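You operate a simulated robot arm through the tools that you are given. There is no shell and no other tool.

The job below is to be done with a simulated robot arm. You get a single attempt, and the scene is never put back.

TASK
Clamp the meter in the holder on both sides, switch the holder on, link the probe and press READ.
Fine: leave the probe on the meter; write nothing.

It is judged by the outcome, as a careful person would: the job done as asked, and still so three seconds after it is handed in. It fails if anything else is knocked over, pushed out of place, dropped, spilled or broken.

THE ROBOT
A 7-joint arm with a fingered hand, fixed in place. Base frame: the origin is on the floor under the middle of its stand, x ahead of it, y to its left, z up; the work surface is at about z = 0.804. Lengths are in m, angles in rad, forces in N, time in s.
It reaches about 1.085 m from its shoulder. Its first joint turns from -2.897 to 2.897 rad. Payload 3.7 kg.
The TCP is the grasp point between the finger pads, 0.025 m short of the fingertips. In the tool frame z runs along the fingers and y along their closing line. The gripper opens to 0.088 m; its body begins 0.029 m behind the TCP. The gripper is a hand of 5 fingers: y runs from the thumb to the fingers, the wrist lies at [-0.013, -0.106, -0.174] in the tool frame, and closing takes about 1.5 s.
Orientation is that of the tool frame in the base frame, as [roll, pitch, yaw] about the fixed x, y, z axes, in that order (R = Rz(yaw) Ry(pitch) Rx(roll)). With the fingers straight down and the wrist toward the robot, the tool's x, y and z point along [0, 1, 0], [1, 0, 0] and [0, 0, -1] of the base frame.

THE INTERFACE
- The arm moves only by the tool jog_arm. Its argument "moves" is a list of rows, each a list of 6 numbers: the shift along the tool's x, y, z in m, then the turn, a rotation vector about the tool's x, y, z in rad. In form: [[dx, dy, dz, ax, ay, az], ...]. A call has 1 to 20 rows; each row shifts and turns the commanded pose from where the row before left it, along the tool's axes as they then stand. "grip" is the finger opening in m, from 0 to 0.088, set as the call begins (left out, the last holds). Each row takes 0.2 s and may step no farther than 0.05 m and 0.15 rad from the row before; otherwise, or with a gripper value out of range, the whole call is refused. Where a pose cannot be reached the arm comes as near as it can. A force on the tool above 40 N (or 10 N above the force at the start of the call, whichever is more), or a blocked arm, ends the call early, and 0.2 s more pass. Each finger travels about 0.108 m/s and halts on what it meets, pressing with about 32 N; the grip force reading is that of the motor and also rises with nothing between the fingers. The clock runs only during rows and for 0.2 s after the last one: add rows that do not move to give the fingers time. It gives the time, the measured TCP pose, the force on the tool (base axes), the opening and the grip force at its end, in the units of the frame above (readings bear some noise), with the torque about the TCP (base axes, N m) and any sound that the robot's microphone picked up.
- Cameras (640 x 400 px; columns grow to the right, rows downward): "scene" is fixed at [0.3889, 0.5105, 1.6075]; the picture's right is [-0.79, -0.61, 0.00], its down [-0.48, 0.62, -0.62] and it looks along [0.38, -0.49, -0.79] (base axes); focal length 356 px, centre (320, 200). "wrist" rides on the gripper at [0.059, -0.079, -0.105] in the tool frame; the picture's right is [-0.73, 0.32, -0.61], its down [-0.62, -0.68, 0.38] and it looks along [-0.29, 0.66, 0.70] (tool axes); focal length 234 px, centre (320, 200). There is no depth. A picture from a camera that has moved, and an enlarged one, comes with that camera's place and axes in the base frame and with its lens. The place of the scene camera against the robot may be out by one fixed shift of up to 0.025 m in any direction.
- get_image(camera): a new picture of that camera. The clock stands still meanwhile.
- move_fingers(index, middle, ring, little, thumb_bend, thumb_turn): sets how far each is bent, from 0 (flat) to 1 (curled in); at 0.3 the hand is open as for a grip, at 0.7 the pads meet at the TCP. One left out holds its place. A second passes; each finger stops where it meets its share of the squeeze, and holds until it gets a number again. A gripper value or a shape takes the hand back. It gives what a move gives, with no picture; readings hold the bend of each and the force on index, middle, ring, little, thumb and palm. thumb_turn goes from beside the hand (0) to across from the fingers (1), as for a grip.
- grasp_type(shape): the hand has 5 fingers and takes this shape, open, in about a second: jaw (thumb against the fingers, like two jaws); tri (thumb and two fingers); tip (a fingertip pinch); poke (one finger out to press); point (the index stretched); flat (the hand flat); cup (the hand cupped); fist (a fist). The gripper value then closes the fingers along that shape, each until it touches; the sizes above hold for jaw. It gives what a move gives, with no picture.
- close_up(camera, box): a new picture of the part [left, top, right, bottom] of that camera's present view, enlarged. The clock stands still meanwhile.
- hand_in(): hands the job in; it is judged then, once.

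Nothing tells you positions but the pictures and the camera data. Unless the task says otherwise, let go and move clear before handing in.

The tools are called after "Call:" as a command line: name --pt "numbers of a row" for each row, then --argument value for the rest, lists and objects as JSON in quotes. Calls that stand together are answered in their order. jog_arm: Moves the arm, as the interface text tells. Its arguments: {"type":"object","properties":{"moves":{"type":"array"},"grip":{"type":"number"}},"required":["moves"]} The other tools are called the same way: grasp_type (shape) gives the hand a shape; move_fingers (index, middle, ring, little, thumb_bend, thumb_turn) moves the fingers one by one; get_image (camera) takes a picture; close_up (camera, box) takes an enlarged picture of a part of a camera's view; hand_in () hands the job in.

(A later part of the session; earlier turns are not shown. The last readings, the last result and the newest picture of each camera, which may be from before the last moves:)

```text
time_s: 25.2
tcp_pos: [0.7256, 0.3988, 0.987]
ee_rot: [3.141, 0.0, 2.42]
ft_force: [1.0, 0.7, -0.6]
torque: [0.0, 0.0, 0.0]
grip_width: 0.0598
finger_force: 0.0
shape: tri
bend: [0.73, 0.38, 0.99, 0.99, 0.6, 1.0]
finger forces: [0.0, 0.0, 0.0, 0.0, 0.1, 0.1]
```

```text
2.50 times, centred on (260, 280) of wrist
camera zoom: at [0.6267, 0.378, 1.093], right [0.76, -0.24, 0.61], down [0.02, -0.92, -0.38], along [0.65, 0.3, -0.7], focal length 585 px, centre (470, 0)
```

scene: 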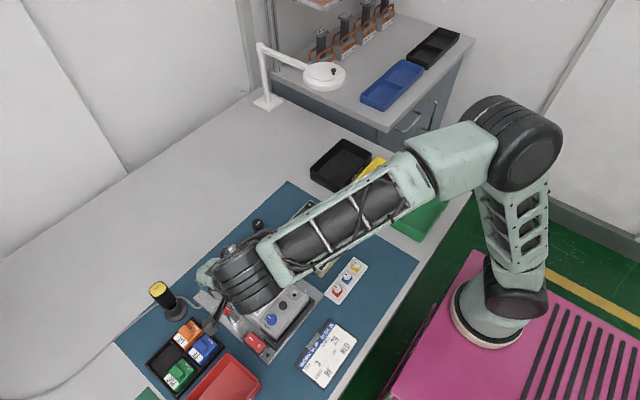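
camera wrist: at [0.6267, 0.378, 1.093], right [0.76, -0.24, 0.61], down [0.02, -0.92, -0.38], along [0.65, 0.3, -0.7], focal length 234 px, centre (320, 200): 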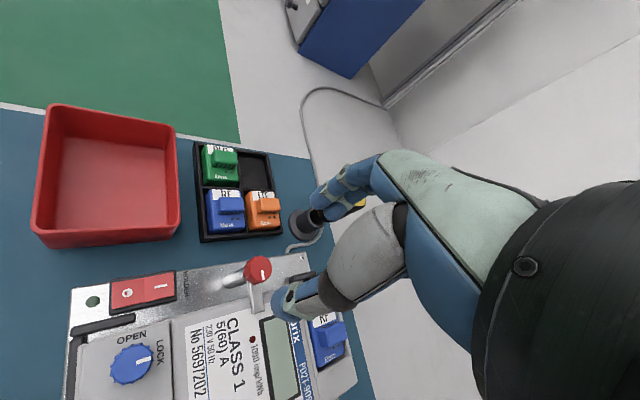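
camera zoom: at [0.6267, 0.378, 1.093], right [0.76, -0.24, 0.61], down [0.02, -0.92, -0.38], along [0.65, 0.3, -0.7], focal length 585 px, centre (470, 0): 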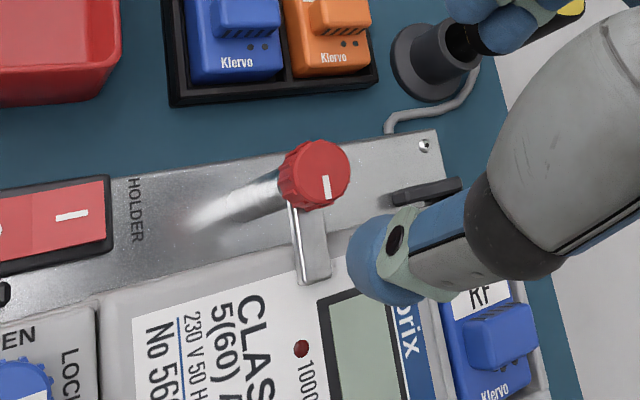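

The left clamp is across the meter. Next I'll move over to the right knob at the same height and measure it.

Call:
jog_arm --pt "-0.0263 -0.0288 0 0 0 0" --pt "-0.0263 -0.0288 0 0 0 0" --pt "-0.0263 -0.0288 0 0 0 0" --pt "-0.0263 -0.0288 0.0 0 0 0" --pt "0 0 0.02 0 0 0" --pt "0 0 0 0 0 0" --pt "0 0 0 0 0 0"

Call:
get_image --camera "wrist"

Call:
close_up --camera "wrist" --box '[220, 200, 320, 300]'

Call:
close_up --camera "scene" --box '[180, 220, 340, 370]'

```text
time_s: 26.8
tcp_pos: [0.7257, 0.2433, 0.966]
ee_rot: [3.141, 0.0, 2.419]
ft_force: [-0.2, 0.8, -0.5]
torque: [0.01, 0.01, -0.02]
grip_width: 0.0597
finger_force: 0.0
shape: tri
bend: [0.73, 0.38, 0.99, 0.99, 0.6, 1.0]
finger forces: [0.1, 0.0, 0.0, 0.1, 0.1, 0.0]
```

```text
taken
camera wrist: at [0.6285, 0.2224, 1.0722], right [0.76, -0.24, 0.61], down [0.02, -0.92, -0.38], along [0.65, 0.3, -0.7], focal length 234 px, centre (320, 200)
```

wrist: 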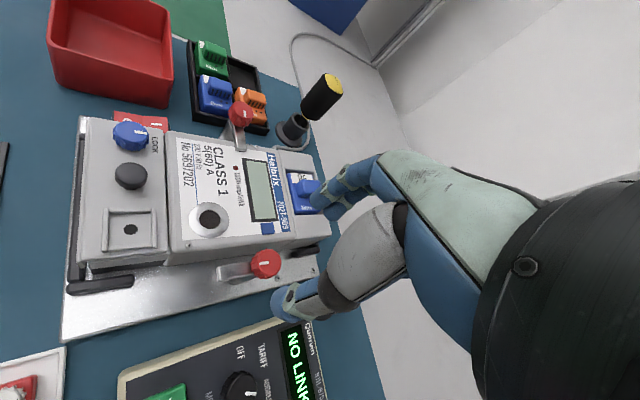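

```text
4.00 times, centred on (270, 250) of wrist
camera zoom: at [0.6285, 0.2224, 1.0722], right [0.76, -0.24, 0.61], down [0.02, -0.92, -0.38], along [0.65, 0.3, -0.7], focal length 937 px, centre (520, 0)
```

zoom: 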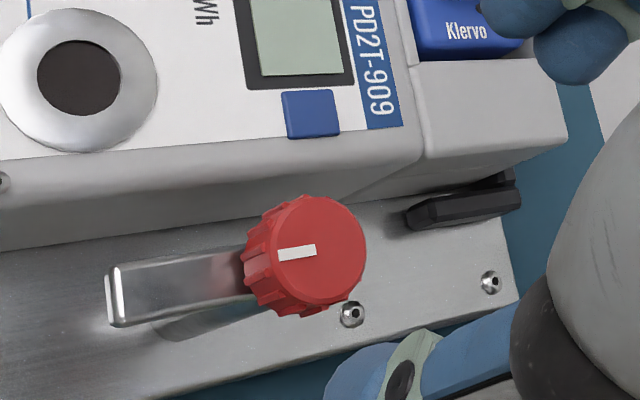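

```text
2.67 times, centred on (260, 295) of scene
camera zoom: at [0.3889, 0.5105, 1.6075], right [-0.79, -0.61, 0.0], down [-0.48, 0.62, -0.62], along [0.38, -0.49, -0.79], focal length 950 px, centre (480, -53)
```

zoom: 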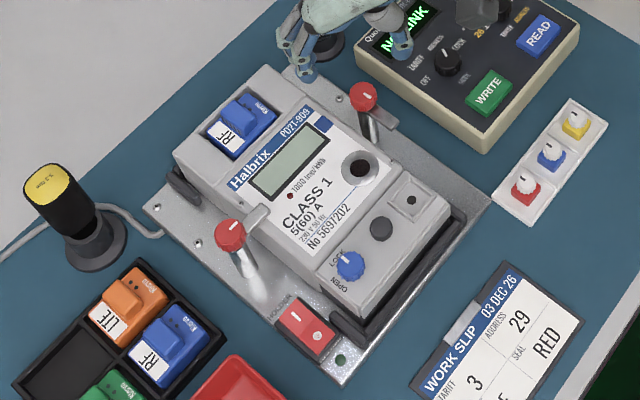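

The left arm lies squarely over the meter edge and the meter hasn't moved. The right knob is within about 1 mm of the grasp axis, so I'll trim and come down on it.

Call:
jog_arm --pt "0.0006 -0.0011 0 0 0 0" --pt "0 0 0.0125 0 0 0" --pt "0 0 0.0125 0 0 0" --pt "0 0 0.0125 0 0 0" --pt "0 0 0.0125 0 0 0" --pt "0 0 0 0 0 0"

Call:
jog_arm --pt "0 0 0 0 0 0" --pt "0 0 0 0 0 0" --pt "0 0 0.003 0 0 0" --pt "0 0 0.003 0 0 0" --pt "0 0 0.003 0 0 0" --pt "0 0 0 0 0 0" --grip 0.04

Call:
close_up --camera "wrist" --box '[240, 160, 400, 320]'

```text
time_s: 28.2
tcp_pos: [0.7251, 0.2412, 0.9148]
ee_rot: [3.141, 0.0, 2.419]
ft_force: [-1.0, 0.1, -0.5]
torque: [0.01, 0.0, 0.03]
grip_width: 0.0597
finger_force: 0.1
shape: tri
bend: [0.73, 0.38, 0.99, 0.99, 0.6, 1.0]
finger forces: [0.0, 0.1, 0.0, 0.0, 0.1, 0.0]
```

```text
time_s: 29.6
tcp_pos: [0.726, 0.2419, 0.9074]
ee_rot: [-3.141, 0.0, 2.419]
ft_force: [0.4, -0.3, 0.2]
torque: [0.04, -0.01, -0.02]
grip_width: 0.0407
finger_force: 0.1
shape: tri
bend: [0.74, 0.46, 0.99, 0.99, 0.71, 1.0]
finger forces: [0.0, 0.0, 0.1, 0.0, 0.1, 0.1]
```

```text
2.50 times, centred on (320, 240) of wrist
camera zoom: at [0.6285, 0.2212, 1.0135], right [0.76, -0.24, 0.61], down [0.02, -0.92, -0.38], along [0.65, 0.3, -0.7], focal length 585 px, centre (320, 100)
```

zoom: 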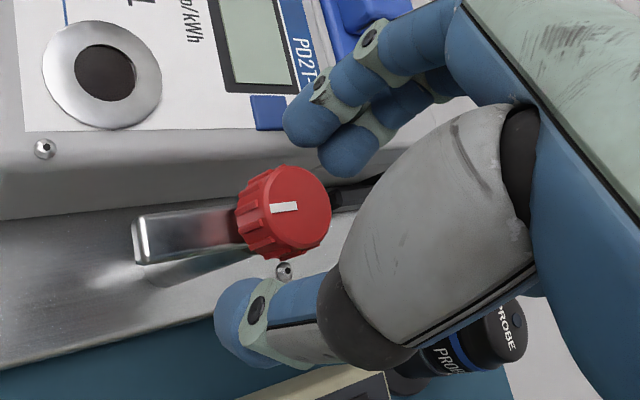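

The knob is about 2 mm to the side of the grip centre. I'll trim that and close.

Call:
jog_arm --pt "0.0023 0.0003 0 0 0 0" --pt "0 0 0 0 0 0"

Call:
jog_arm --pt "0 0 0 0 0 0" --pt "0 0 0 0 0 0" --pt "0 0 0 0 0 0" --pt "0 0 0 0 0 0" --pt "0 0 0 0 0 0" --grip 0.0

Call:
close_up --camera "wrist" --box '[240, 160, 400, 320]'

```text
time_s: 30.2
tcp_pos: [0.7252, 0.2434, 0.9069]
ee_rot: [3.142, 0.0, 2.418]
ft_force: [0.9, -0.3, 0.0]
torque: [-0.01, 0.0, 0.0]
grip_width: 0.0406
finger_force: 0.0
shape: tri
bend: [0.74, 0.46, 0.99, 0.99, 0.71, 1.0]
finger forces: [0.0, 0.0, 0.0, 0.0, 0.1, 0.0]
```

```text
time_s: 31.4
tcp_pos: [0.7253, 0.2434, 0.9062]
ee_rot: [3.14, 0.001, 2.419]
ft_force: [-2.4, -1.1, -1.8]
torque: [0.01, -0.02, -0.02]
grip_width: 0.0141
finger_force: 32.0
shape: tri
bend: [0.73, 0.62, 1.0, 1.0, 0.74, 1.0]
finger forces: [13.8, 13.6, 0.1, 0.0, 29.1, 0.0]
```

```text
2.50 times, centred on (320, 240) of wrist
camera zoom: at [0.627, 0.2226, 1.0132], right [0.76, -0.24, 0.61], down [0.02, -0.92, -0.38], along [0.65, 0.3, -0.7], focal length 585 px, centre (320, 100)
```

zoom: 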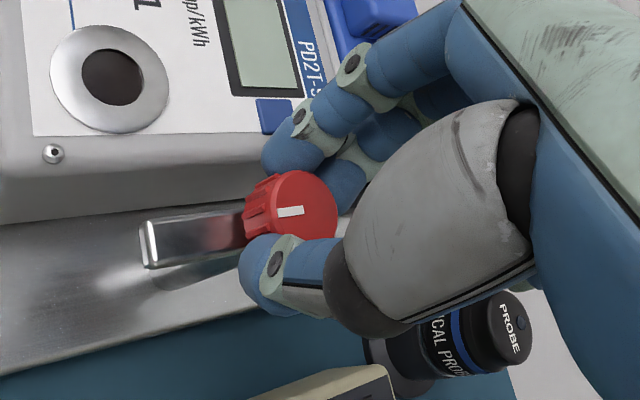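

It's another balanced grip. I'll turn this one clockwise, in two stages.

Call:
jog_arm --pt "0 0 0 0 0 0.11" --pt "0 0 0 0 0 0.11" --pt "0 0 0 0 0 0.11" --pt "0 0 0 0 0 0.11" --pt "0 0 0 0 0 0.11" --pt "0 0 0 0 0 0.11" --pt "0 0 0 0 0 0"

Call:
close_up --camera "wrist" --box '[240, 160, 400, 320]'

```text
time_s: 33.0
tcp_pos: [0.7259, 0.245, 0.9067]
ee_rot: [3.141, 0.001, 1.759]
ft_force: [-3.1, 2.3, -6.0]
torque: [0.03, 0.05, 0.02]
grip_width: 0.0139
finger_force: 31.6
shape: tri
bend: [0.73, 0.62, 1.0, 1.0, 0.74, 1.0]
finger forces: [14.2, 13.7, 0.0, 0.0, 29.3, 0.0]
```

```text
2.50 times, centred on (320, 240) of wrist
camera zoom: at [0.6348, 0.286, 1.0133], right [0.45, -0.65, 0.61], down [-0.55, -0.74, -0.38], along [0.7, -0.16, -0.7], focal length 585 px, centre (320, 100)
```

zoom: 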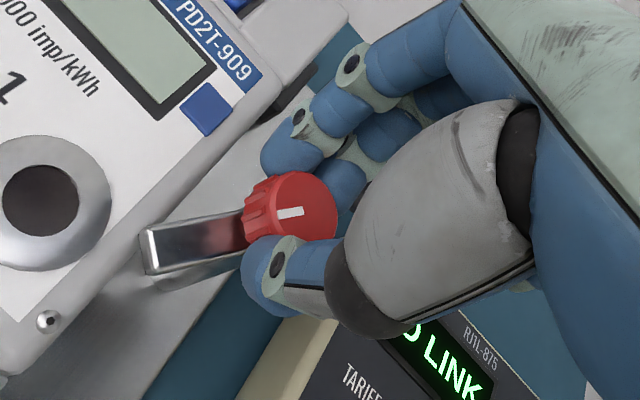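

The arm is following. I'll complete the turn.

Call:
jog_arm --pt "0 0 0 0 0 0.105" --pt "0 0 0 0 0 0.105" --pt "0 0 0 0 0 0.105" --pt "0 0 0 0 0 0.105" --pt "0 0 0 0 0 0.105" --pt "0 0 0 0 0 0.105" --pt "0 0 0 0 0 0.105" --pt "0 0 0 0 0 0.105" --pt "0 0 0 0 0 0.1" --pt "0 0 0 0 0 0"

Call:
close_up --camera "wrist" --box '[240, 160, 400, 320]'

```text
time_s: 35.2
tcp_pos: [0.725, 0.243, 0.908]
ee_rot: [3.141, 0.0, 0.819]
ft_force: [0.9, 0.7, -9.2]
torque: [-0.02, -0.02, 0.02]
grip_width: 0.0138
finger_force: 32.4
shape: tri
bend: [0.73, 0.62, 1.0, 1.0, 0.74, 1.0]
finger forces: [15.0, 15.1, 0.0, 0.0, 28.8, 0.0]
```

```text
2.50 times, centred on (320, 240) of wrist
camera zoom: at [0.7061, 0.3396, 1.0137], right [-0.26, -0.75, 0.61], down [-0.92, 0.01, -0.38], along [0.28, -0.66, -0.7], focal length 585 px, centre (320, 100)
```

zoom: 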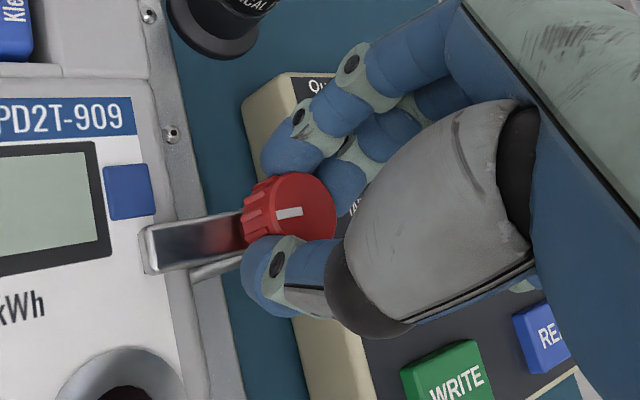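

The right arm now lies across the meter edge at about 91°. I'll release, lift and verify both clamps.

Call:
jog_arm --pt "0 0 0 0 0 0" --pt "0 0 0 0 0 0" --pt "0 0 0 0 0 0" --pt "0 0 -0.02 0 0 0" --pt "0 0 -0.03 0 0 0" --pt "0 0 -0.03 0 0 0" --pt "0 0 -0.03 0 0 0" --pt "0 0 0 0 0 0" --grip 0.06

Call:
get_image --camera "wrist"

Call:
get_image --camera "scene"

```text
time_s: 37.0
tcp_pos: [0.7241, 0.2432, 1.0186]
ee_rot: [-3.141, 0.002, 0.819]
ft_force: [0.0, -0.5, 0.4]
torque: [0.01, 0.01, -0.01]
grip_width: 0.0595
finger_force: 0.0
shape: tri
bend: [0.73, 0.38, 0.99, 0.99, 0.6, 1.0]
finger forces: [0.1, 0.0, 0.0, 0.0, 0.1, 0.0]
```

```text
taken
camera wrist: at [0.7042, 0.3391, 1.1238], right [-0.26, -0.75, 0.61], down [-0.92, 0.01, -0.38], along [0.28, -0.66, -0.7], focal length 234 px, centre (320, 200)
```

wrist: 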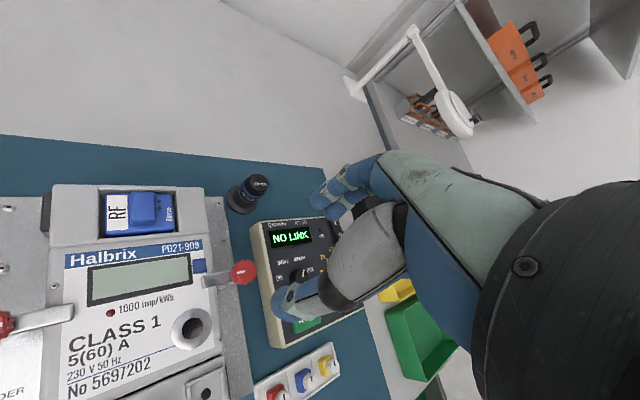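

```text
taken
```

scene: 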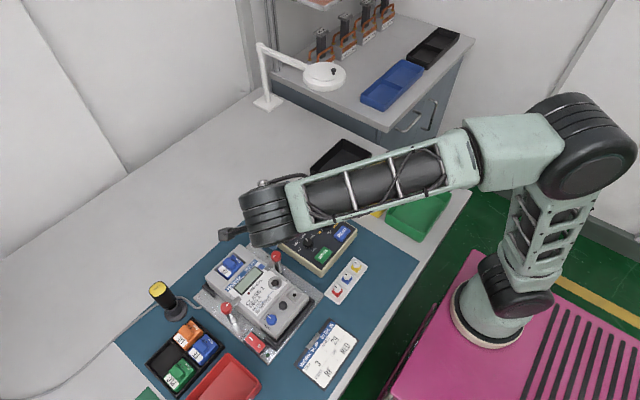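

Call:
close_up --camera "scene" --box '[180, 230, 340, 370]'

Call:
close_up --camera "wrist" --box '[0, 170, 270, 400]'

Call:
close_up --camera "wrist" --box '[190, 150, 290, 250]'

```text
2.86 times, centred on (260, 300) of scene
camera zoom: at [0.3889, 0.5105, 1.6075], right [-0.79, -0.61, 0.0], down [-0.48, 0.62, -0.62], along [0.38, -0.49, -0.79], focal length 1018 px, centre (491, -86)
```

zoom: 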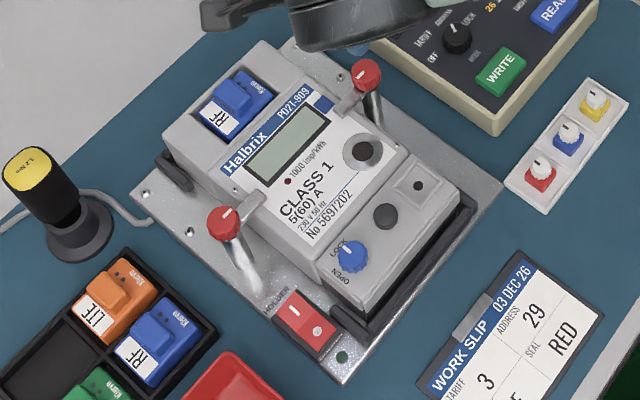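

```text
1.74 times, centred on (135, 285) of wrist
camera zoom: at [0.7042, 0.3391, 1.1238], right [-0.26, -0.75, 0.61], down [-0.92, 0.01, -0.38], along [0.28, -0.66, -0.7], focal length 407 px, centre (642, 52)
```

zoom: 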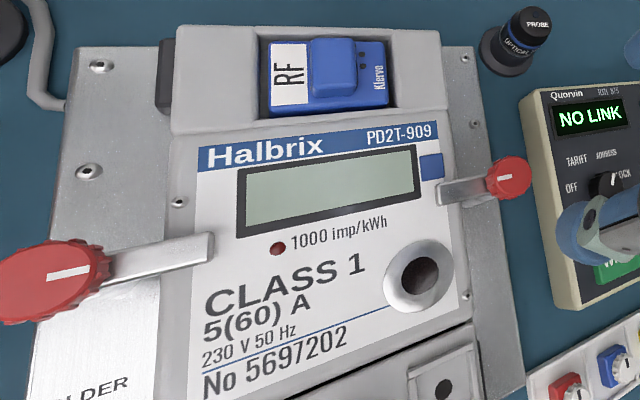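

```text
4.00 times, centred on (240, 200) of wrist
camera zoom: at [0.7042, 0.3391, 1.1238], right [-0.26, -0.75, 0.61], down [-0.92, 0.01, -0.38], along [0.28, -0.66, -0.7], focal length 937 px, centre (640, 200)
```

zoom: 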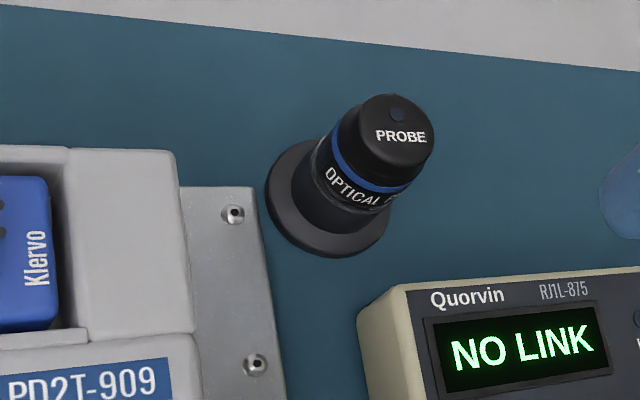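

Both clamp arms are over the meter. Next is the rocker at about (0.65, 0.405, 0.83), where the "I" end is the far (+x) end. I'll move above it and take the poke shape to see where the fingertip is.

Call:
jog_arm --pt "0.0153 -0.031 0 0 0 0" --pt "0.0153 -0.031 0 0 0 0" --pt "0.0153 -0.031 0 0 0 0" --pt "0.0153 -0.031 0 0 0 0" --pt "0.0153 -0.031 0 0 0 0" --pt "0 0 0 0 0 0.1" --pt "0 0 0 0 0 0.1" --pt "0 0 0 0 0 0"

Call:
grasp_type --shape "poke"

Call:
get_image --camera "wrist"

Call:
get_image --camera "scene"

```text
time_s: 38.8
tcp_pos: [0.6624, 0.4058, 1.0172]
ee_rot: [3.14, 0.001, 0.617]
ft_force: [0.1, 0.9, 1.2]
torque: [0.01, 0.01, -0.01]
grip_width: 0.0596
finger_force: 0.2
shape: tri
bend: [0.73, 0.38, 0.99, 0.99, 0.6, 1.0]
finger forces: [0.0, 0.0, 0.0, 0.1, 0.1, 0.0]
```

```text
time_s: 39.7
tcp_pos: [0.6631, 0.4053, 1.0177]
ee_rot: [-3.141, 0.001, 0.621]
ft_force: [-1.1, -0.6, -0.5]
torque: [0.01, 0.04, -0.04]
grip_width: 0.0001
finger_force: 0.0
shape: poke
bend: [0.7, 0.7, 0.99, 0.99, 1.0, 1.0]
finger forces: [0.1, 0.1, 0.0, 0.0, 0.0, 0.1]
```

```text
taken
camera wrist: at [0.6634, 0.5027, 1.1238], right [-0.4, -0.68, 0.61], down [-0.9, 0.19, -0.38], along [0.14, -0.7, -0.7], focal length 234 px, centre (320, 200)
```

wrist: 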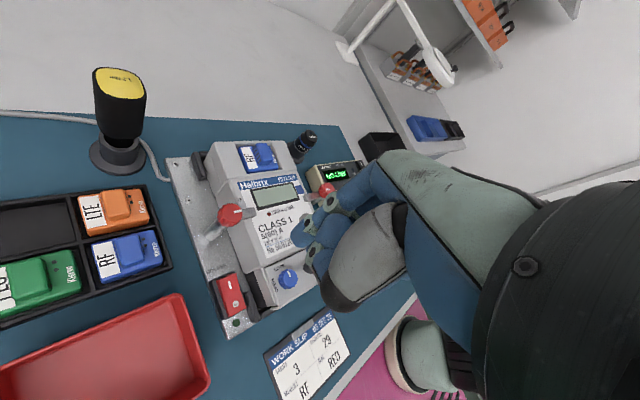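

```text
taken
```

scene: 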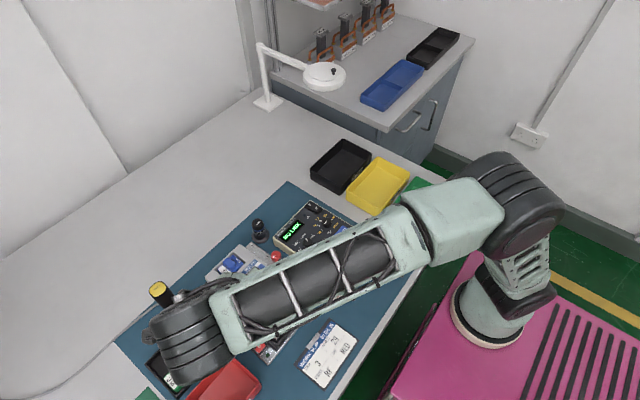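

Call:
close_up --camera "wrist" --box '[260, 160, 420, 320]'

Call:
close_up --camera "wrist" --box '[190, 250, 270, 340]'

```text
2.50 times, centred on (340, 240) of wrist
camera zoom: at [0.6634, 0.5027, 1.1238], right [-0.4, -0.68, 0.61], down [-0.9, 0.19, -0.38], along [0.14, -0.7, -0.7], focal length 585 px, centre (270, 100)
```

zoom: 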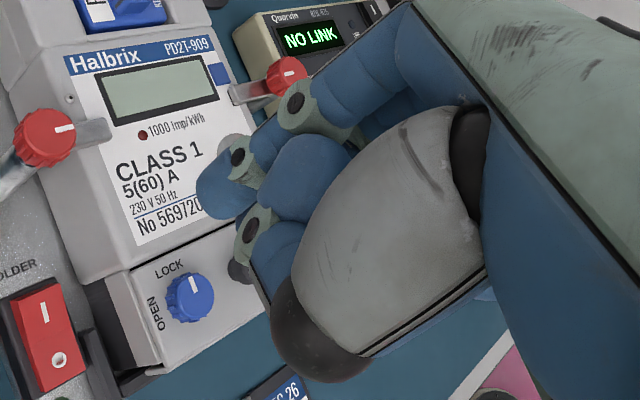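

```text
4.44 times, centred on (230, 295) of wrist
camera zoom: at [0.6634, 0.5027, 1.1238], right [-0.4, -0.68, 0.61], down [-0.9, 0.19, -0.38], along [0.14, -0.7, -0.7], focal length 1041 px, centre (720, -222)
```

zoom: 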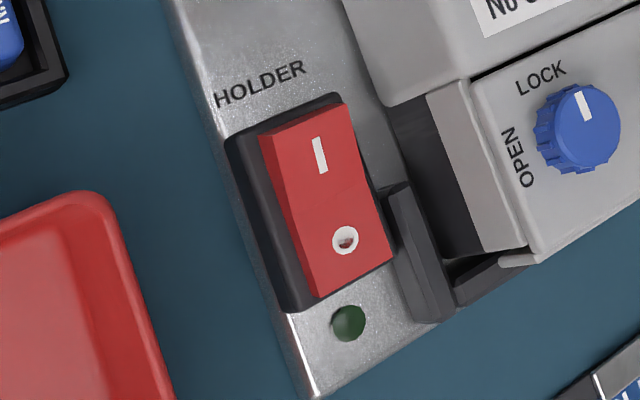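

I want to pinpoint the poking fingertip. I'll fold the middle finger away so only the index is out, then zoom.

Call:
move_fingers --index 0.7 --middle 1.0 --ring 1.0 --little 1.0 --thumb_bend 1.0

Call:
close_up --camera "wrist" --box '[260, 180, 360, 280]'

Call:
close_up --camera "wrist" --box '[240, 140, 440, 340]'

```text
time_s: 40.7
tcp_pos: [0.6633, 0.4067, 1.0185]
ee_rot: [-3.141, 0.0, 0.621]
ft_force: [0.6, -0.4, -0.2]
torque: [0.0, 0.0, 0.01]
grip_width: 0.0152
finger_force: 0.0
shape: fingers
bend: [0.42, 1.0, 1.0, 1.0, 1.0, 1.0]
finger forces: [0.0, 0.1, 0.0, 0.0, 0.0, 0.0]
```

```text
4.00 times, centred on (310, 230) of wrist
camera zoom: at [0.6634, 0.5027, 1.1238], right [-0.4, -0.68, 0.61], down [-0.9, 0.19, -0.38], along [0.14, -0.7, -0.7], focal length 937 px, centre (360, 80)
```

zoom: 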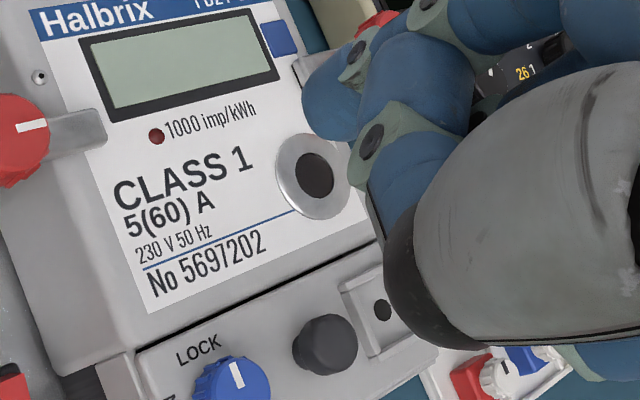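

```text
2.00 times, centred on (340, 240) of wrist
camera zoom: at [0.6634, 0.5027, 1.1238], right [-0.4, -0.68, 0.61], down [-0.9, 0.19, -0.38], along [0.14, -0.7, -0.7], focal length 468 px, centre (280, 120)
```

zoom: 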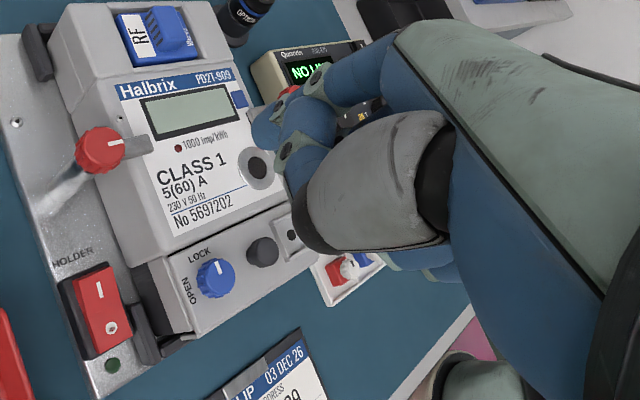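

The index came to rest at 0.42, probably against the thumb. I'll go back to the built-in poke shape and examine that instead.

Call:
grasp_type --shape "poke"

Call:
close_up --camera "wrist" --box '[260, 180, 360, 280]'

Call:
grasp_type --shape "point"

Call:
close_up --camera "wrist" --box '[240, 140, 440, 340]'

```text
time_s: 41.6
tcp_pos: [0.6635, 0.4048, 1.0182]
ee_rot: [-3.14, 0.0, 0.619]
ft_force: [0.2, 0.4, -0.1]
torque: [0.0, -0.04, -0.01]
grip_width: 0.0
finger_force: 0.0
shape: poke
bend: [0.7, 0.7, 0.99, 0.99, 1.0, 1.0]
finger forces: [0.0, 0.0, 0.1, 0.0, 0.0, 0.1]
```

```text
4.00 times, centred on (310, 230) of wrist
camera zoom: at [0.6634, 0.5027, 1.1238], right [-0.4, -0.68, 0.61], down [-0.9, 0.19, -0.38], along [0.14, -0.7, -0.7], focal length 937 px, centre (360, 80)
```

zoom: 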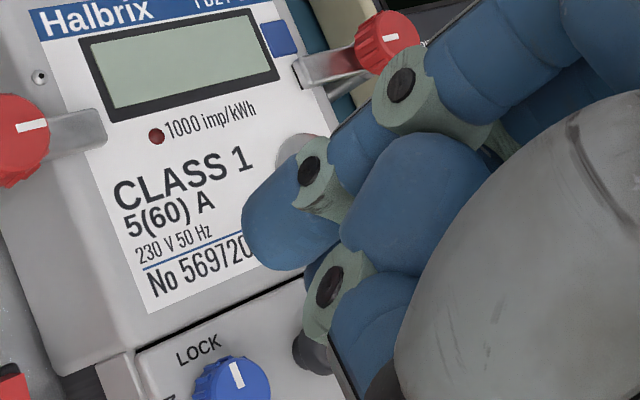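

```text
time_s: 42.5
tcp_pos: [0.6631, 0.4041, 1.0166]
ee_rot: [-3.14, -0.002, 0.62]
ft_force: [0.3, -0.8, 0.3]
torque: [-0.02, 0.0, -0.02]
grip_width: 0.0001
finger_force: 0.0
shape: point
bend: [0.2, 1.0, 1.0, 1.0, 0.98, 0.88]
finger forces: [0.1, 0.1, 0.1, 0.1, 0.0, 0.0]
```

```text
2.00 times, centred on (340, 240) of wrist
camera zoom: at [0.6634, 0.5027, 1.1238], right [-0.4, -0.68, 0.61], down [-0.9, 0.19, -0.38], along [0.14, -0.7, -0.7], focal length 468 px, centre (280, 120)
```

zoom: 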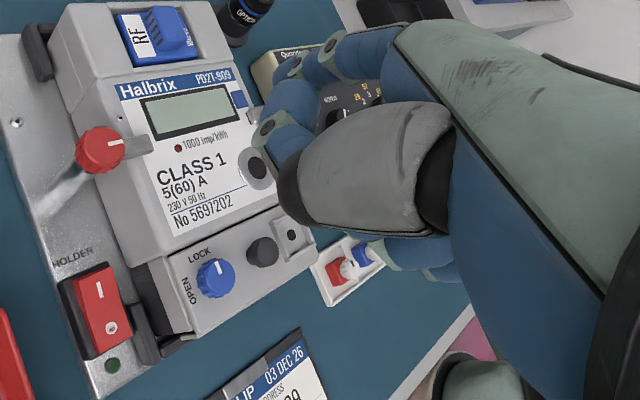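

For pressing I'll use a closed index-thumb pinch, whose tip position I know. The hand will be turned so the finger joints clear the clamp post and the meter. The rocker's "I" mark is at about (0.658, 0.404).

Call:
jog_arm --pt "0 0 0 0 0 -0.133" --pt "0 0 0 0 0 -0.133" --pt "0 0 0 0 0 -0.133" --pt "0 0 0 0 0 -0.133" --pt "0 0 0 0 0 -0.133" --pt "0 0 0 0 0 -0.133" --pt "0 0 0 0 0 -0.133" --pt "0 0 0 0 0 -0.133" --pt "0 0 0 0 0 -0.133" --pt "0 0 0 0 0 -0.133" --pt "0 0 0 0 0 0"

Call:
grasp_type --shape "tip"

Call:
jog_arm --pt "0 0 0 0 0 0" --pt "0 0 0 0 0 0" --pt "0 0 0 0 0 0" --pt "0 0 0 0 0 0" --pt "0 0 0 0 0 0" --pt "0 0 0 0 0 0" --grip 0.0

Call:
get_image --camera "wrist"

Call:
close_up --camera "wrist" --box '[220, 180, 360, 320]'

```text
time_s: 44.9
tcp_pos: [0.6644, 0.4056, 1.0173]
ee_rot: [-3.14, 0.001, 1.952]
ft_force: [0.6, 0.0, 0.5]
torque: [0.02, 0.02, -0.01]
grip_width: 0.0
finger_force: 0.1
shape: point
bend: [0.2, 1.0, 1.0, 1.0, 0.98, 0.88]
finger forces: [0.0, 0.0, 0.0, 0.0, 0.1, 0.0]
```

```text
time_s: 45.8
tcp_pos: [0.6647, 0.4066, 1.0186]
ee_rot: [-3.141, -0.001, 1.949]
ft_force: [-0.2, -0.1, 0.5]
torque: [0.0, 0.0, -0.01]
grip_width: 0.0879
finger_force: 0.0
shape: tip
bend: [0.3, 0.98, 0.99, 0.99, 0.3, 0.97]
finger forces: [0.0, 0.0, 0.1, 0.0, 0.0, 0.0]
```

```text
time_s: 47.2
tcp_pos: [0.6638, 0.4063, 1.0177]
ee_rot: [-3.142, -0.002, 1.948]
ft_force: [0.2, 0.1, 0.5]
torque: [-0.01, -0.06, -0.02]
grip_width: 0.0002
finger_force: 32.0
shape: tip
bend: [0.7, 1.0, 1.0, 1.0, 0.79, 1.0]
finger forces: [0.1, 0.0, 0.0, 0.0, 0.0, 0.0]
```

```text
taken
camera wrist: at [0.5673, 0.4305, 1.1238], right [0.57, -0.56, 0.61], down [-0.4, -0.83, -0.38], along [0.72, -0.03, -0.7], focal length 234 px, centre (320, 200)
```

wrist: 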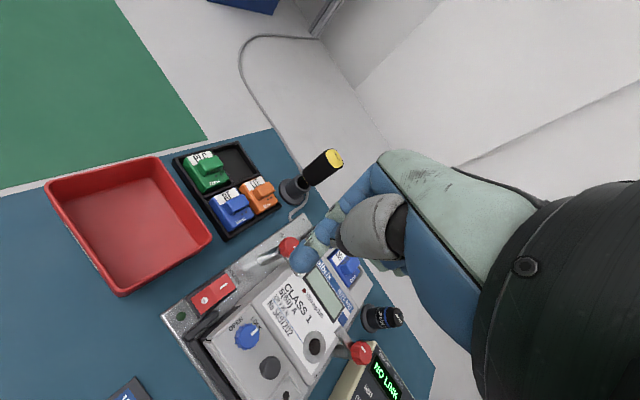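

```text
2.86 times, centred on (290, 250) of wrist
camera zoom: at [0.5673, 0.4305, 1.1238], right [0.57, -0.56, 0.61], down [-0.4, -0.83, -0.38], along [0.72, -0.03, -0.7], focal length 669 px, centre (406, 57)
```

zoom: 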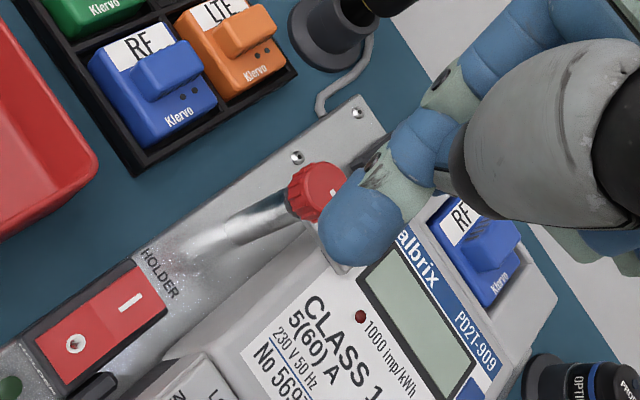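

The target for the press is (0.657, 0.4045). I'll shift there and descend partway, then check.

Call:
jog_arm --pt "0.002 -0.0051 0 0 0 0" --pt "0 0 0.03 0 0 0" --pt "0 0 0.03 0 0 0" --pt "0 0 0.03 0 0 0" --pt "0 0 0.03 0 0 0" --pt "0 0 0.01 0 0 0" --pt "0 0 0 0 0 0"

Call:
close_up --camera "wrist" --box '[220, 180, 360, 320]'

Call:
get_image --camera "wrist"

```text
time_s: 48.8
tcp_pos: [0.6576, 0.407, 0.886]
ee_rot: [-3.141, 0.0, 1.95]
ft_force: [0.4, -0.7, -0.4]
torque: [0.02, 0.0, 0.0]
grip_width: 0.0
finger_force: 32.1
shape: tip
bend: [0.7, 1.0, 1.0, 1.0, 0.79, 1.0]
finger forces: [0.0, 0.0, 0.1, 0.0, 0.0, 0.1]
```

```text
2.86 times, centred on (290, 250) of wrist
camera zoom: at [0.5619, 0.4317, 0.9923], right [0.57, -0.56, 0.61], down [-0.4, -0.83, -0.38], along [0.72, -0.03, -0.7], focal length 669 px, centre (406, 57)
```

zoom: 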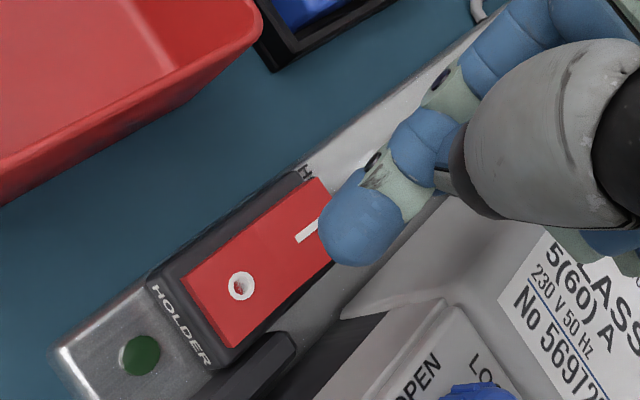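

```text
taken
camera wrist: at [0.5619, 0.4317, 0.9923], right [0.57, -0.56, 0.61], down [-0.4, -0.83, -0.38], along [0.72, -0.03, -0.7], focal length 234 px, centre (320, 200)
```

wrist: 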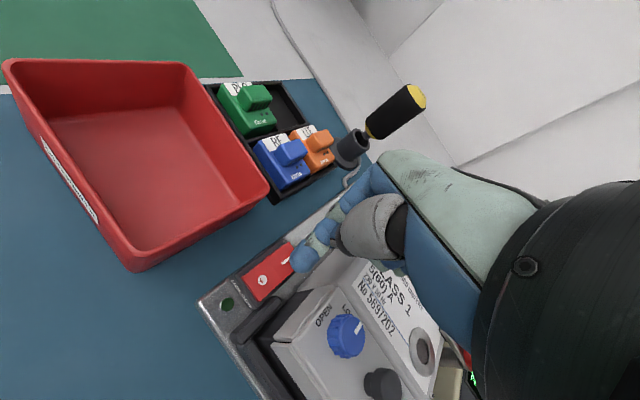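

I'm about 3 mm high in y relative to the "I" mark, so I'll correct that and descend slowly to just above the rocker.

Call:
jog_arm --pt "-0.0028 -0.0011 0 0 0 0" --pt "0 0 0.004 0 0 0" --pt "0 0 0.004 0 0 0" --pt "0 0 0.004 0 0 0" --pt "0 0 0.004 0 0 0" --pt "0 0 0 0 0 0"

Call:
close_up --camera "wrist" --box '[220, 180, 360, 320]'

```text
time_s: 50.2
tcp_pos: [0.6591, 0.4023, 0.8724]
ee_rot: [-3.141, 0.0, 1.95]
ft_force: [0.1, -1.0, 0.0]
torque: [0.02, -0.03, 0.0]
grip_width: 0.0
finger_force: 31.8
shape: tip
bend: [0.7, 1.0, 1.0, 1.0, 0.79, 1.0]
finger forces: [0.0, 0.0, 0.0, 0.1, 0.0, 0.0]
```

```text
2.86 times, centred on (290, 250) of wrist
camera zoom: at [0.5621, 0.4279, 0.9782], right [0.57, -0.56, 0.61], down [-0.4, -0.83, -0.38], along [0.72, -0.03, -0.7], focal length 669 px, centre (406, 57)
```

zoom: 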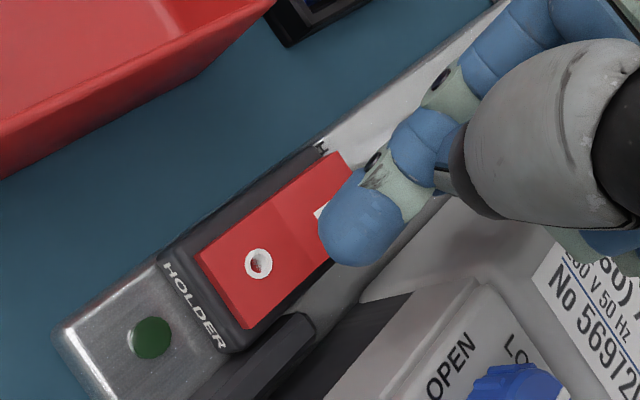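

Call:
jog_arm --pt "0 0 0.002 0 0 0" --pt "0 0 0.002 0 0 0" --pt "0 0 0.002 0 0 0" --pt "0 0 0.002 0 0 0" --pt "0 0 0 0 0 0"

Call:
close_up --camera "wrist" --box '[220, 180, 360, 320]'

```text
time_s: 51.4
tcp_pos: [0.6584, 0.403, 0.8654]
ee_rot: [3.142, 0.0, 1.949]
ft_force: [-0.1, -0.2, -0.2]
torque: [-0.03, 0.01, -0.02]
grip_width: 0.0001
finger_force: 32.1
shape: tip
bend: [0.7, 1.0, 1.0, 1.0, 0.79, 1.0]
finger forces: [0.1, 0.1, 0.0, 0.1, 0.0, 0.1]
```

```text
2.86 times, centred on (290, 250) of wrist
camera zoom: at [0.5616, 0.4276, 0.9699], right [0.57, -0.56, 0.61], down [-0.4, -0.83, -0.38], along [0.72, -0.03, -0.7], focal length 669 px, centre (406, 57)
```

zoom: 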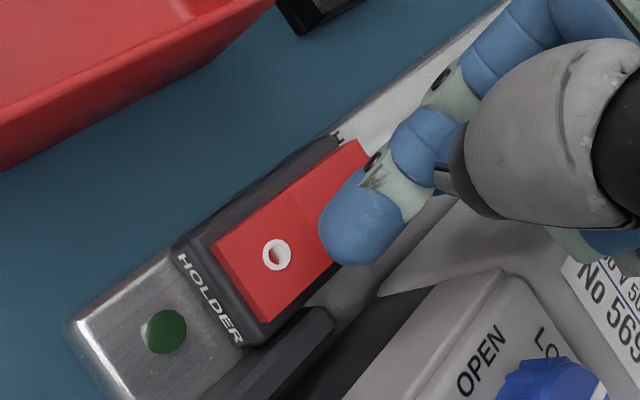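

There's no contact yet. I'll continue down slowly.

Call:
jog_arm --pt "0 0 0.002 0 0 0" --pt "0 0 0.002 0 0 0" --pt "0 0 0.002 0 0 0" --pt "0 0 0 0 0 0"

Call:
close_up --camera "wrist" --box '[220, 180, 360, 320]'

```text
time_s: 52.4
tcp_pos: [0.6582, 0.4019, 0.8566]
ee_rot: [-3.141, -0.002, 1.949]
ft_force: [0.0, -0.9, 0.4]
torque: [-0.02, 0.01, -0.01]
grip_width: 0.0
finger_force: 32.4
shape: tip
bend: [0.7, 1.0, 1.0, 1.0, 0.79, 1.0]
finger forces: [0.0, 0.1, 0.0, 0.0, 0.0, 0.0]
```

```text
2.86 times, centred on (290, 250) of wrist
camera zoom: at [0.5613, 0.4276, 0.9634], right [0.57, -0.56, 0.61], down [-0.4, -0.83, -0.38], along [0.72, -0.03, -0.7], focal length 669 px, centre (406, 57)
```

zoom: 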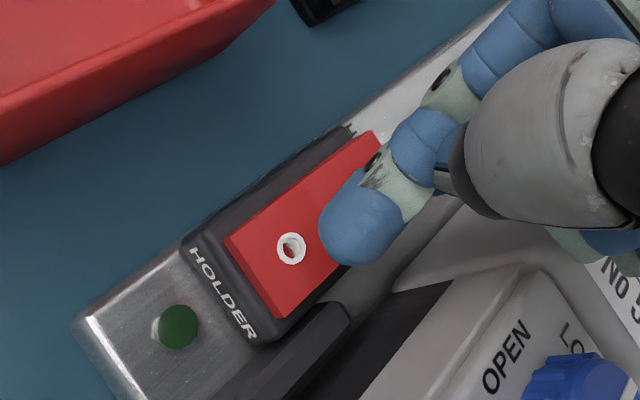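

Call:
jog_arm --pt "0 0 0.002 0 0 0" --pt "0 0 0.002 0 0 0" --pt "0 0 0 0 0 0"

Call:
close_up --camera "wrist" --box '[220, 180, 360, 320]'

```text
time_s: 53.2
tcp_pos: [0.6571, 0.4029, 0.8532]
ee_rot: [3.141, 0.002, 1.95]
ft_force: [0.7, 0.7, 1.7]
torque: [0.0, -0.05, -0.02]
grip_width: 0.0002
finger_force: 32.0
shape: tip
bend: [0.7, 1.0, 1.0, 1.0, 0.79, 1.0]
finger forces: [0.0, 0.0, 0.1, 0.6, 1.5, 0.1]
```

```text
2.86 times, centred on (290, 250) of wrist
camera zoom: at [0.5614, 0.4275, 0.9594], right [0.57, -0.56, 0.61], down [-0.4, -0.83, -0.38], along [0.72, -0.03, -0.7], focal length 669 px, centre (406, 57)
```

zoom: 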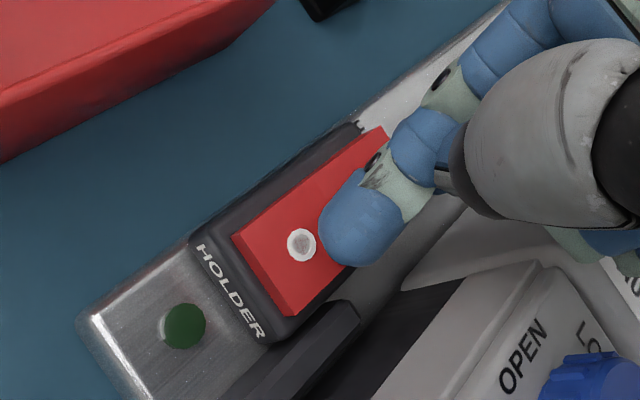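

The thumb tip touched first, near the rocker's pivot, and the curled little finger also brushed something, probably the meter. I'll back up, tilt the hand so the curled fingers lift away from the meter, and put the thumb tip over the "I" end.

Call:
jog_arm --pt "0 0 -0.01 0 0 0" --pt "0 0 -0.015 0 0 0" --pt "0.0083 0.0141 0 0 0 0" --pt "0 0 0 0 -0.1167 0" --pt "0 0 0 0 -0.1167 0" --pt "0 0 0 0 -0.1167 0" --pt "0 0 0 0 0 0" --pt "0 0 0 0 0 0"

Call:
get_image --camera "wrist"

Call:
close_up --camera "wrist" --box '[220, 180, 360, 320]'

Call:
get_image --camera "scene"

```text
time_s: 55.0
tcp_pos: [0.668, 0.4151, 0.8787]
ee_rot: [3.14, 0.35, 1.948]
ft_force: [0.7, -0.2, 0.2]
torque: [0.0, 0.03, 0.02]
grip_width: 0.0
finger_force: 32.0
shape: tip
bend: [0.7, 1.0, 1.0, 1.0, 0.79, 1.0]
finger forces: [0.0, 0.0, 0.0, 0.0, 0.0, 0.0]
```

```text
taken
camera wrist: at [0.5599, 0.4705, 0.958], right [0.47, -0.32, 0.82], down [-0.37, -0.92, -0.15], along [0.8, -0.23, -0.55], focal length 234 px, centre (320, 200)
```

wrist: 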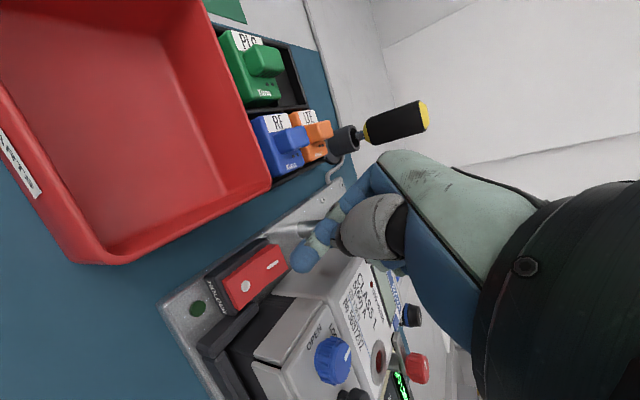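

```text
2.86 times, centred on (290, 250) of wrist
camera zoom: at [0.5599, 0.4705, 0.958], right [0.47, -0.32, 0.82], down [-0.37, -0.92, -0.15], along [0.8, -0.23, -0.55], focal length 669 px, centre (406, 57)
```

zoom: 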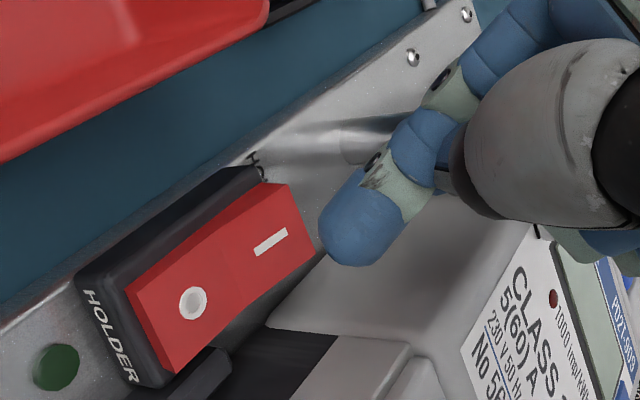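

```text
taken
```

scene: 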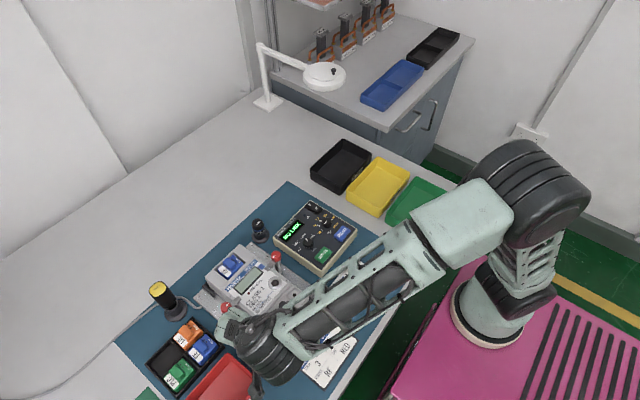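

The thumb tip is now lined up over the "I" end and the curled fingers are lifted. I'll descend vertically in small steps.

Call:
jog_arm --pt "0.00137 0 0.00376 0 0 0" --pt "0.00137 0 0.00376 0 0 0" --pt "0.00137 0 0.00376 0 0 0" --pt "0.000686 0 0.001879 0 0 0" --pt "0 0 0 0 0 0"

Call:
close_up --camera "wrist" --box '[220, 180, 360, 320]'

```text
time_s: 56.2
tcp_pos: [0.6695, 0.415, 0.8653]
ee_rot: [3.14, 0.351, 1.949]
ft_force: [0.0, 0.9, 0.2]
torque: [0.01, 0.01, 0.01]
grip_width: 0.0001
finger_force: 31.8
shape: tip
bend: [0.7, 1.0, 1.0, 1.0, 0.79, 1.0]
finger forces: [0.0, 0.0, 0.0, 0.0, 0.1, 0.0]
```

```text
2.86 times, centred on (290, 250) of wrist
camera zoom: at [0.5599, 0.4702, 0.9438], right [0.47, -0.32, 0.82], down [-0.37, -0.92, -0.15], along [0.8, -0.23, -0.55], focal length 669 px, centre (406, 57)
```

zoom: 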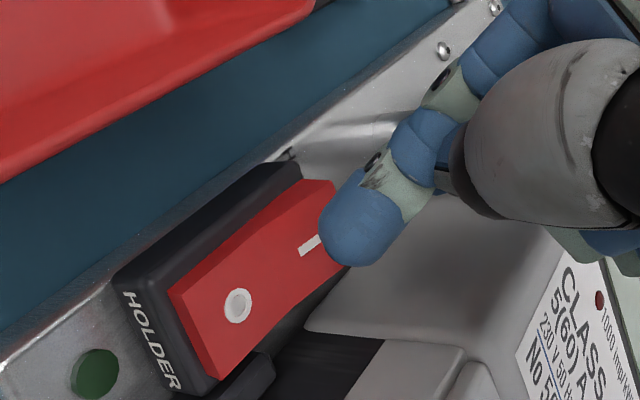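

Call:
jog_arm --pt "0.000686 0 0.001879 0 0 0" --pt "0.000686 0 0.001879 0 0 0" --pt "0.000686 0 0.001879 0 0 0" --pt "0.000686 0 0.001879 0 0 0" --pt "0 0 0 0 0 0"

Call:
close_up --camera "wrist" --box '[220, 180, 360, 320]'

```text
time_s: 57.4
tcp_pos: [0.6696, 0.4151, 0.8572]
ee_rot: [3.141, 0.351, 1.95]
ft_force: [0.2, 0.3, -0.2]
torque: [-0.03, 0.0, 0.0]
grip_width: 0.0
finger_force: 31.5
shape: tip
bend: [0.7, 1.0, 1.0, 1.0, 0.79, 1.0]
finger forces: [0.0, 0.1, 0.0, 0.0, 0.1, 0.1]
```

```text
2.86 times, centred on (290, 250) of wrist
camera zoom: at [0.5606, 0.47, 0.9362], right [0.47, -0.32, 0.82], down [-0.37, -0.92, -0.15], along [0.8, -0.23, -0.55], focal length 669 px, centre (406, 57)
```

zoom: 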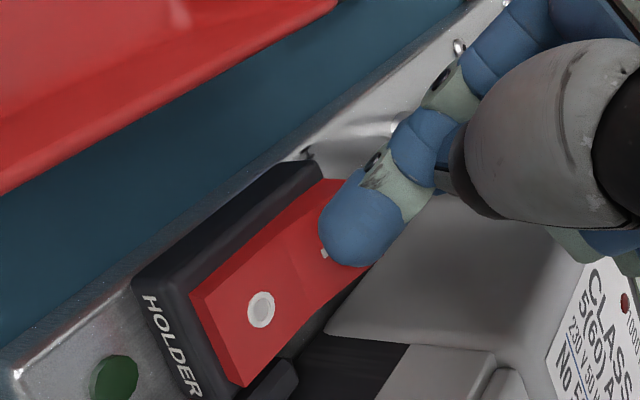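

Call:
jog_arm --pt "0.000686 0 0.001879 0 0 0" --pt "0.000686 0 0.001879 0 0 0" --pt "0 0 0 0 0 0"

Call:
close_up --camera "wrist" --box '[220, 180, 360, 320]'

```text
time_s: 58.2
tcp_pos: [0.6696, 0.4152, 0.8531]
ee_rot: [3.141, 0.352, 1.949]
ft_force: [0.5, -0.5, -0.1]
torque: [-0.02, -0.02, 0.0]
grip_width: 0.0
finger_force: 32.5
shape: tip
bend: [0.7, 1.0, 1.0, 1.0, 0.79, 1.0]
finger forces: [0.0, 0.0, 0.1, 0.1, 0.0, 0.1]
```

```text
2.86 times, centred on (290, 250) of wrist
camera zoom: at [0.5604, 0.4703, 0.9321], right [0.47, -0.32, 0.82], down [-0.37, -0.92, -0.15], along [0.8, -0.23, -0.55], focal length 669 px, centre (406, 57)
```

zoom: 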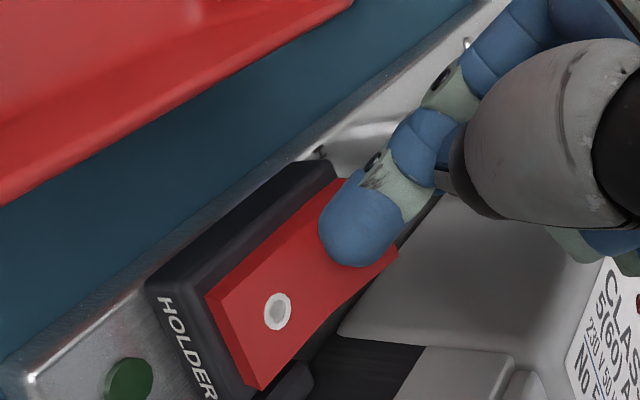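

Call:
jog_arm --pt "0.000686 0 0.001879 0 0 0" --pt "0.000686 0 0.001879 0 0 0" --pt "0 0 0 0 0 0"

Call:
close_up --camera "wrist" --box '[220, 180, 360, 320]'

```text
time_s: 59.0
tcp_pos: [0.6691, 0.4138, 0.8479]
ee_rot: [3.141, 0.351, 1.95]
ft_force: [0.8, 0.5, 5.6]
torque: [-0.03, 0.13, -0.02]
grip_width: 0.0
finger_force: 32.1
shape: tip
bend: [0.7, 1.0, 1.0, 1.0, 0.79, 1.0]
finger forces: [5.4, 0.1, 0.0, 0.0, 0.0, 0.1]
```

```text
2.86 times, centred on (290, 250) of wrist
camera zoom: at [0.5601, 0.4698, 0.9281], right [0.47, -0.32, 0.82], down [-0.37, -0.92, -0.15], along [0.8, -0.23, -0.55], focal length 669 px, centre (406, 57)
```

zoom: 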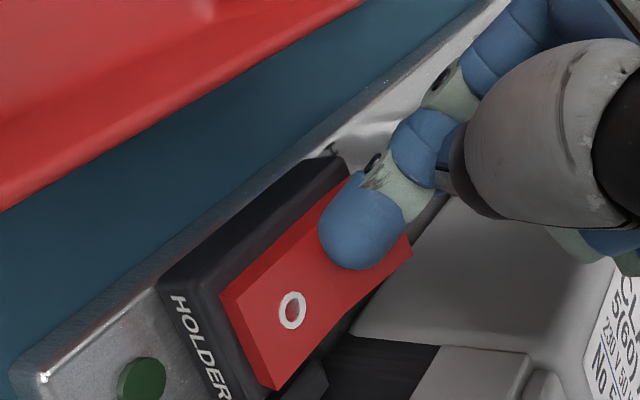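

The readings now make sense. The visible sphere is the index tip, and it touched near the rocker's pivot: the torque puts the contact at x≈0.645, so no flip. I'll lift, shift about 13 mm toward the "I" end and press again.

Call:
jog_arm --pt "-0.00274 0 -0.00752 0 0 0" --pt "-0.0125 0.0092 0.0046 0 0 0" --pt "0 0 0 0 0 0"

Call:
close_up --camera "wrist" --box '[220, 180, 360, 320]'

```text
time_s: 59.8
tcp_pos: [0.6832, 0.4081, 0.8568]
ee_rot: [3.14, 0.35, 1.949]
ft_force: [-0.7, -0.3, -0.2]
torque: [0.03, 0.01, 0.01]
grip_width: 0.0
finger_force: 32.0
shape: tip
bend: [0.7, 1.0, 1.0, 1.0, 0.79, 1.0]
finger forces: [0.1, 0.0, 0.1, 0.0, 0.1, 0.0]
```

```text
2.86 times, centred on (290, 250) of wrist
camera zoom: at [0.5737, 0.4621, 0.9359], right [0.48, -0.32, 0.82], down [-0.37, -0.92, -0.15], along [0.8, -0.23, -0.55], focal length 669 px, centre (406, 57)
```

zoom: 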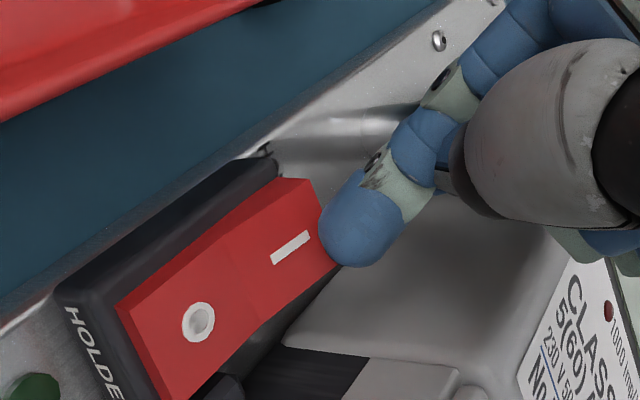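

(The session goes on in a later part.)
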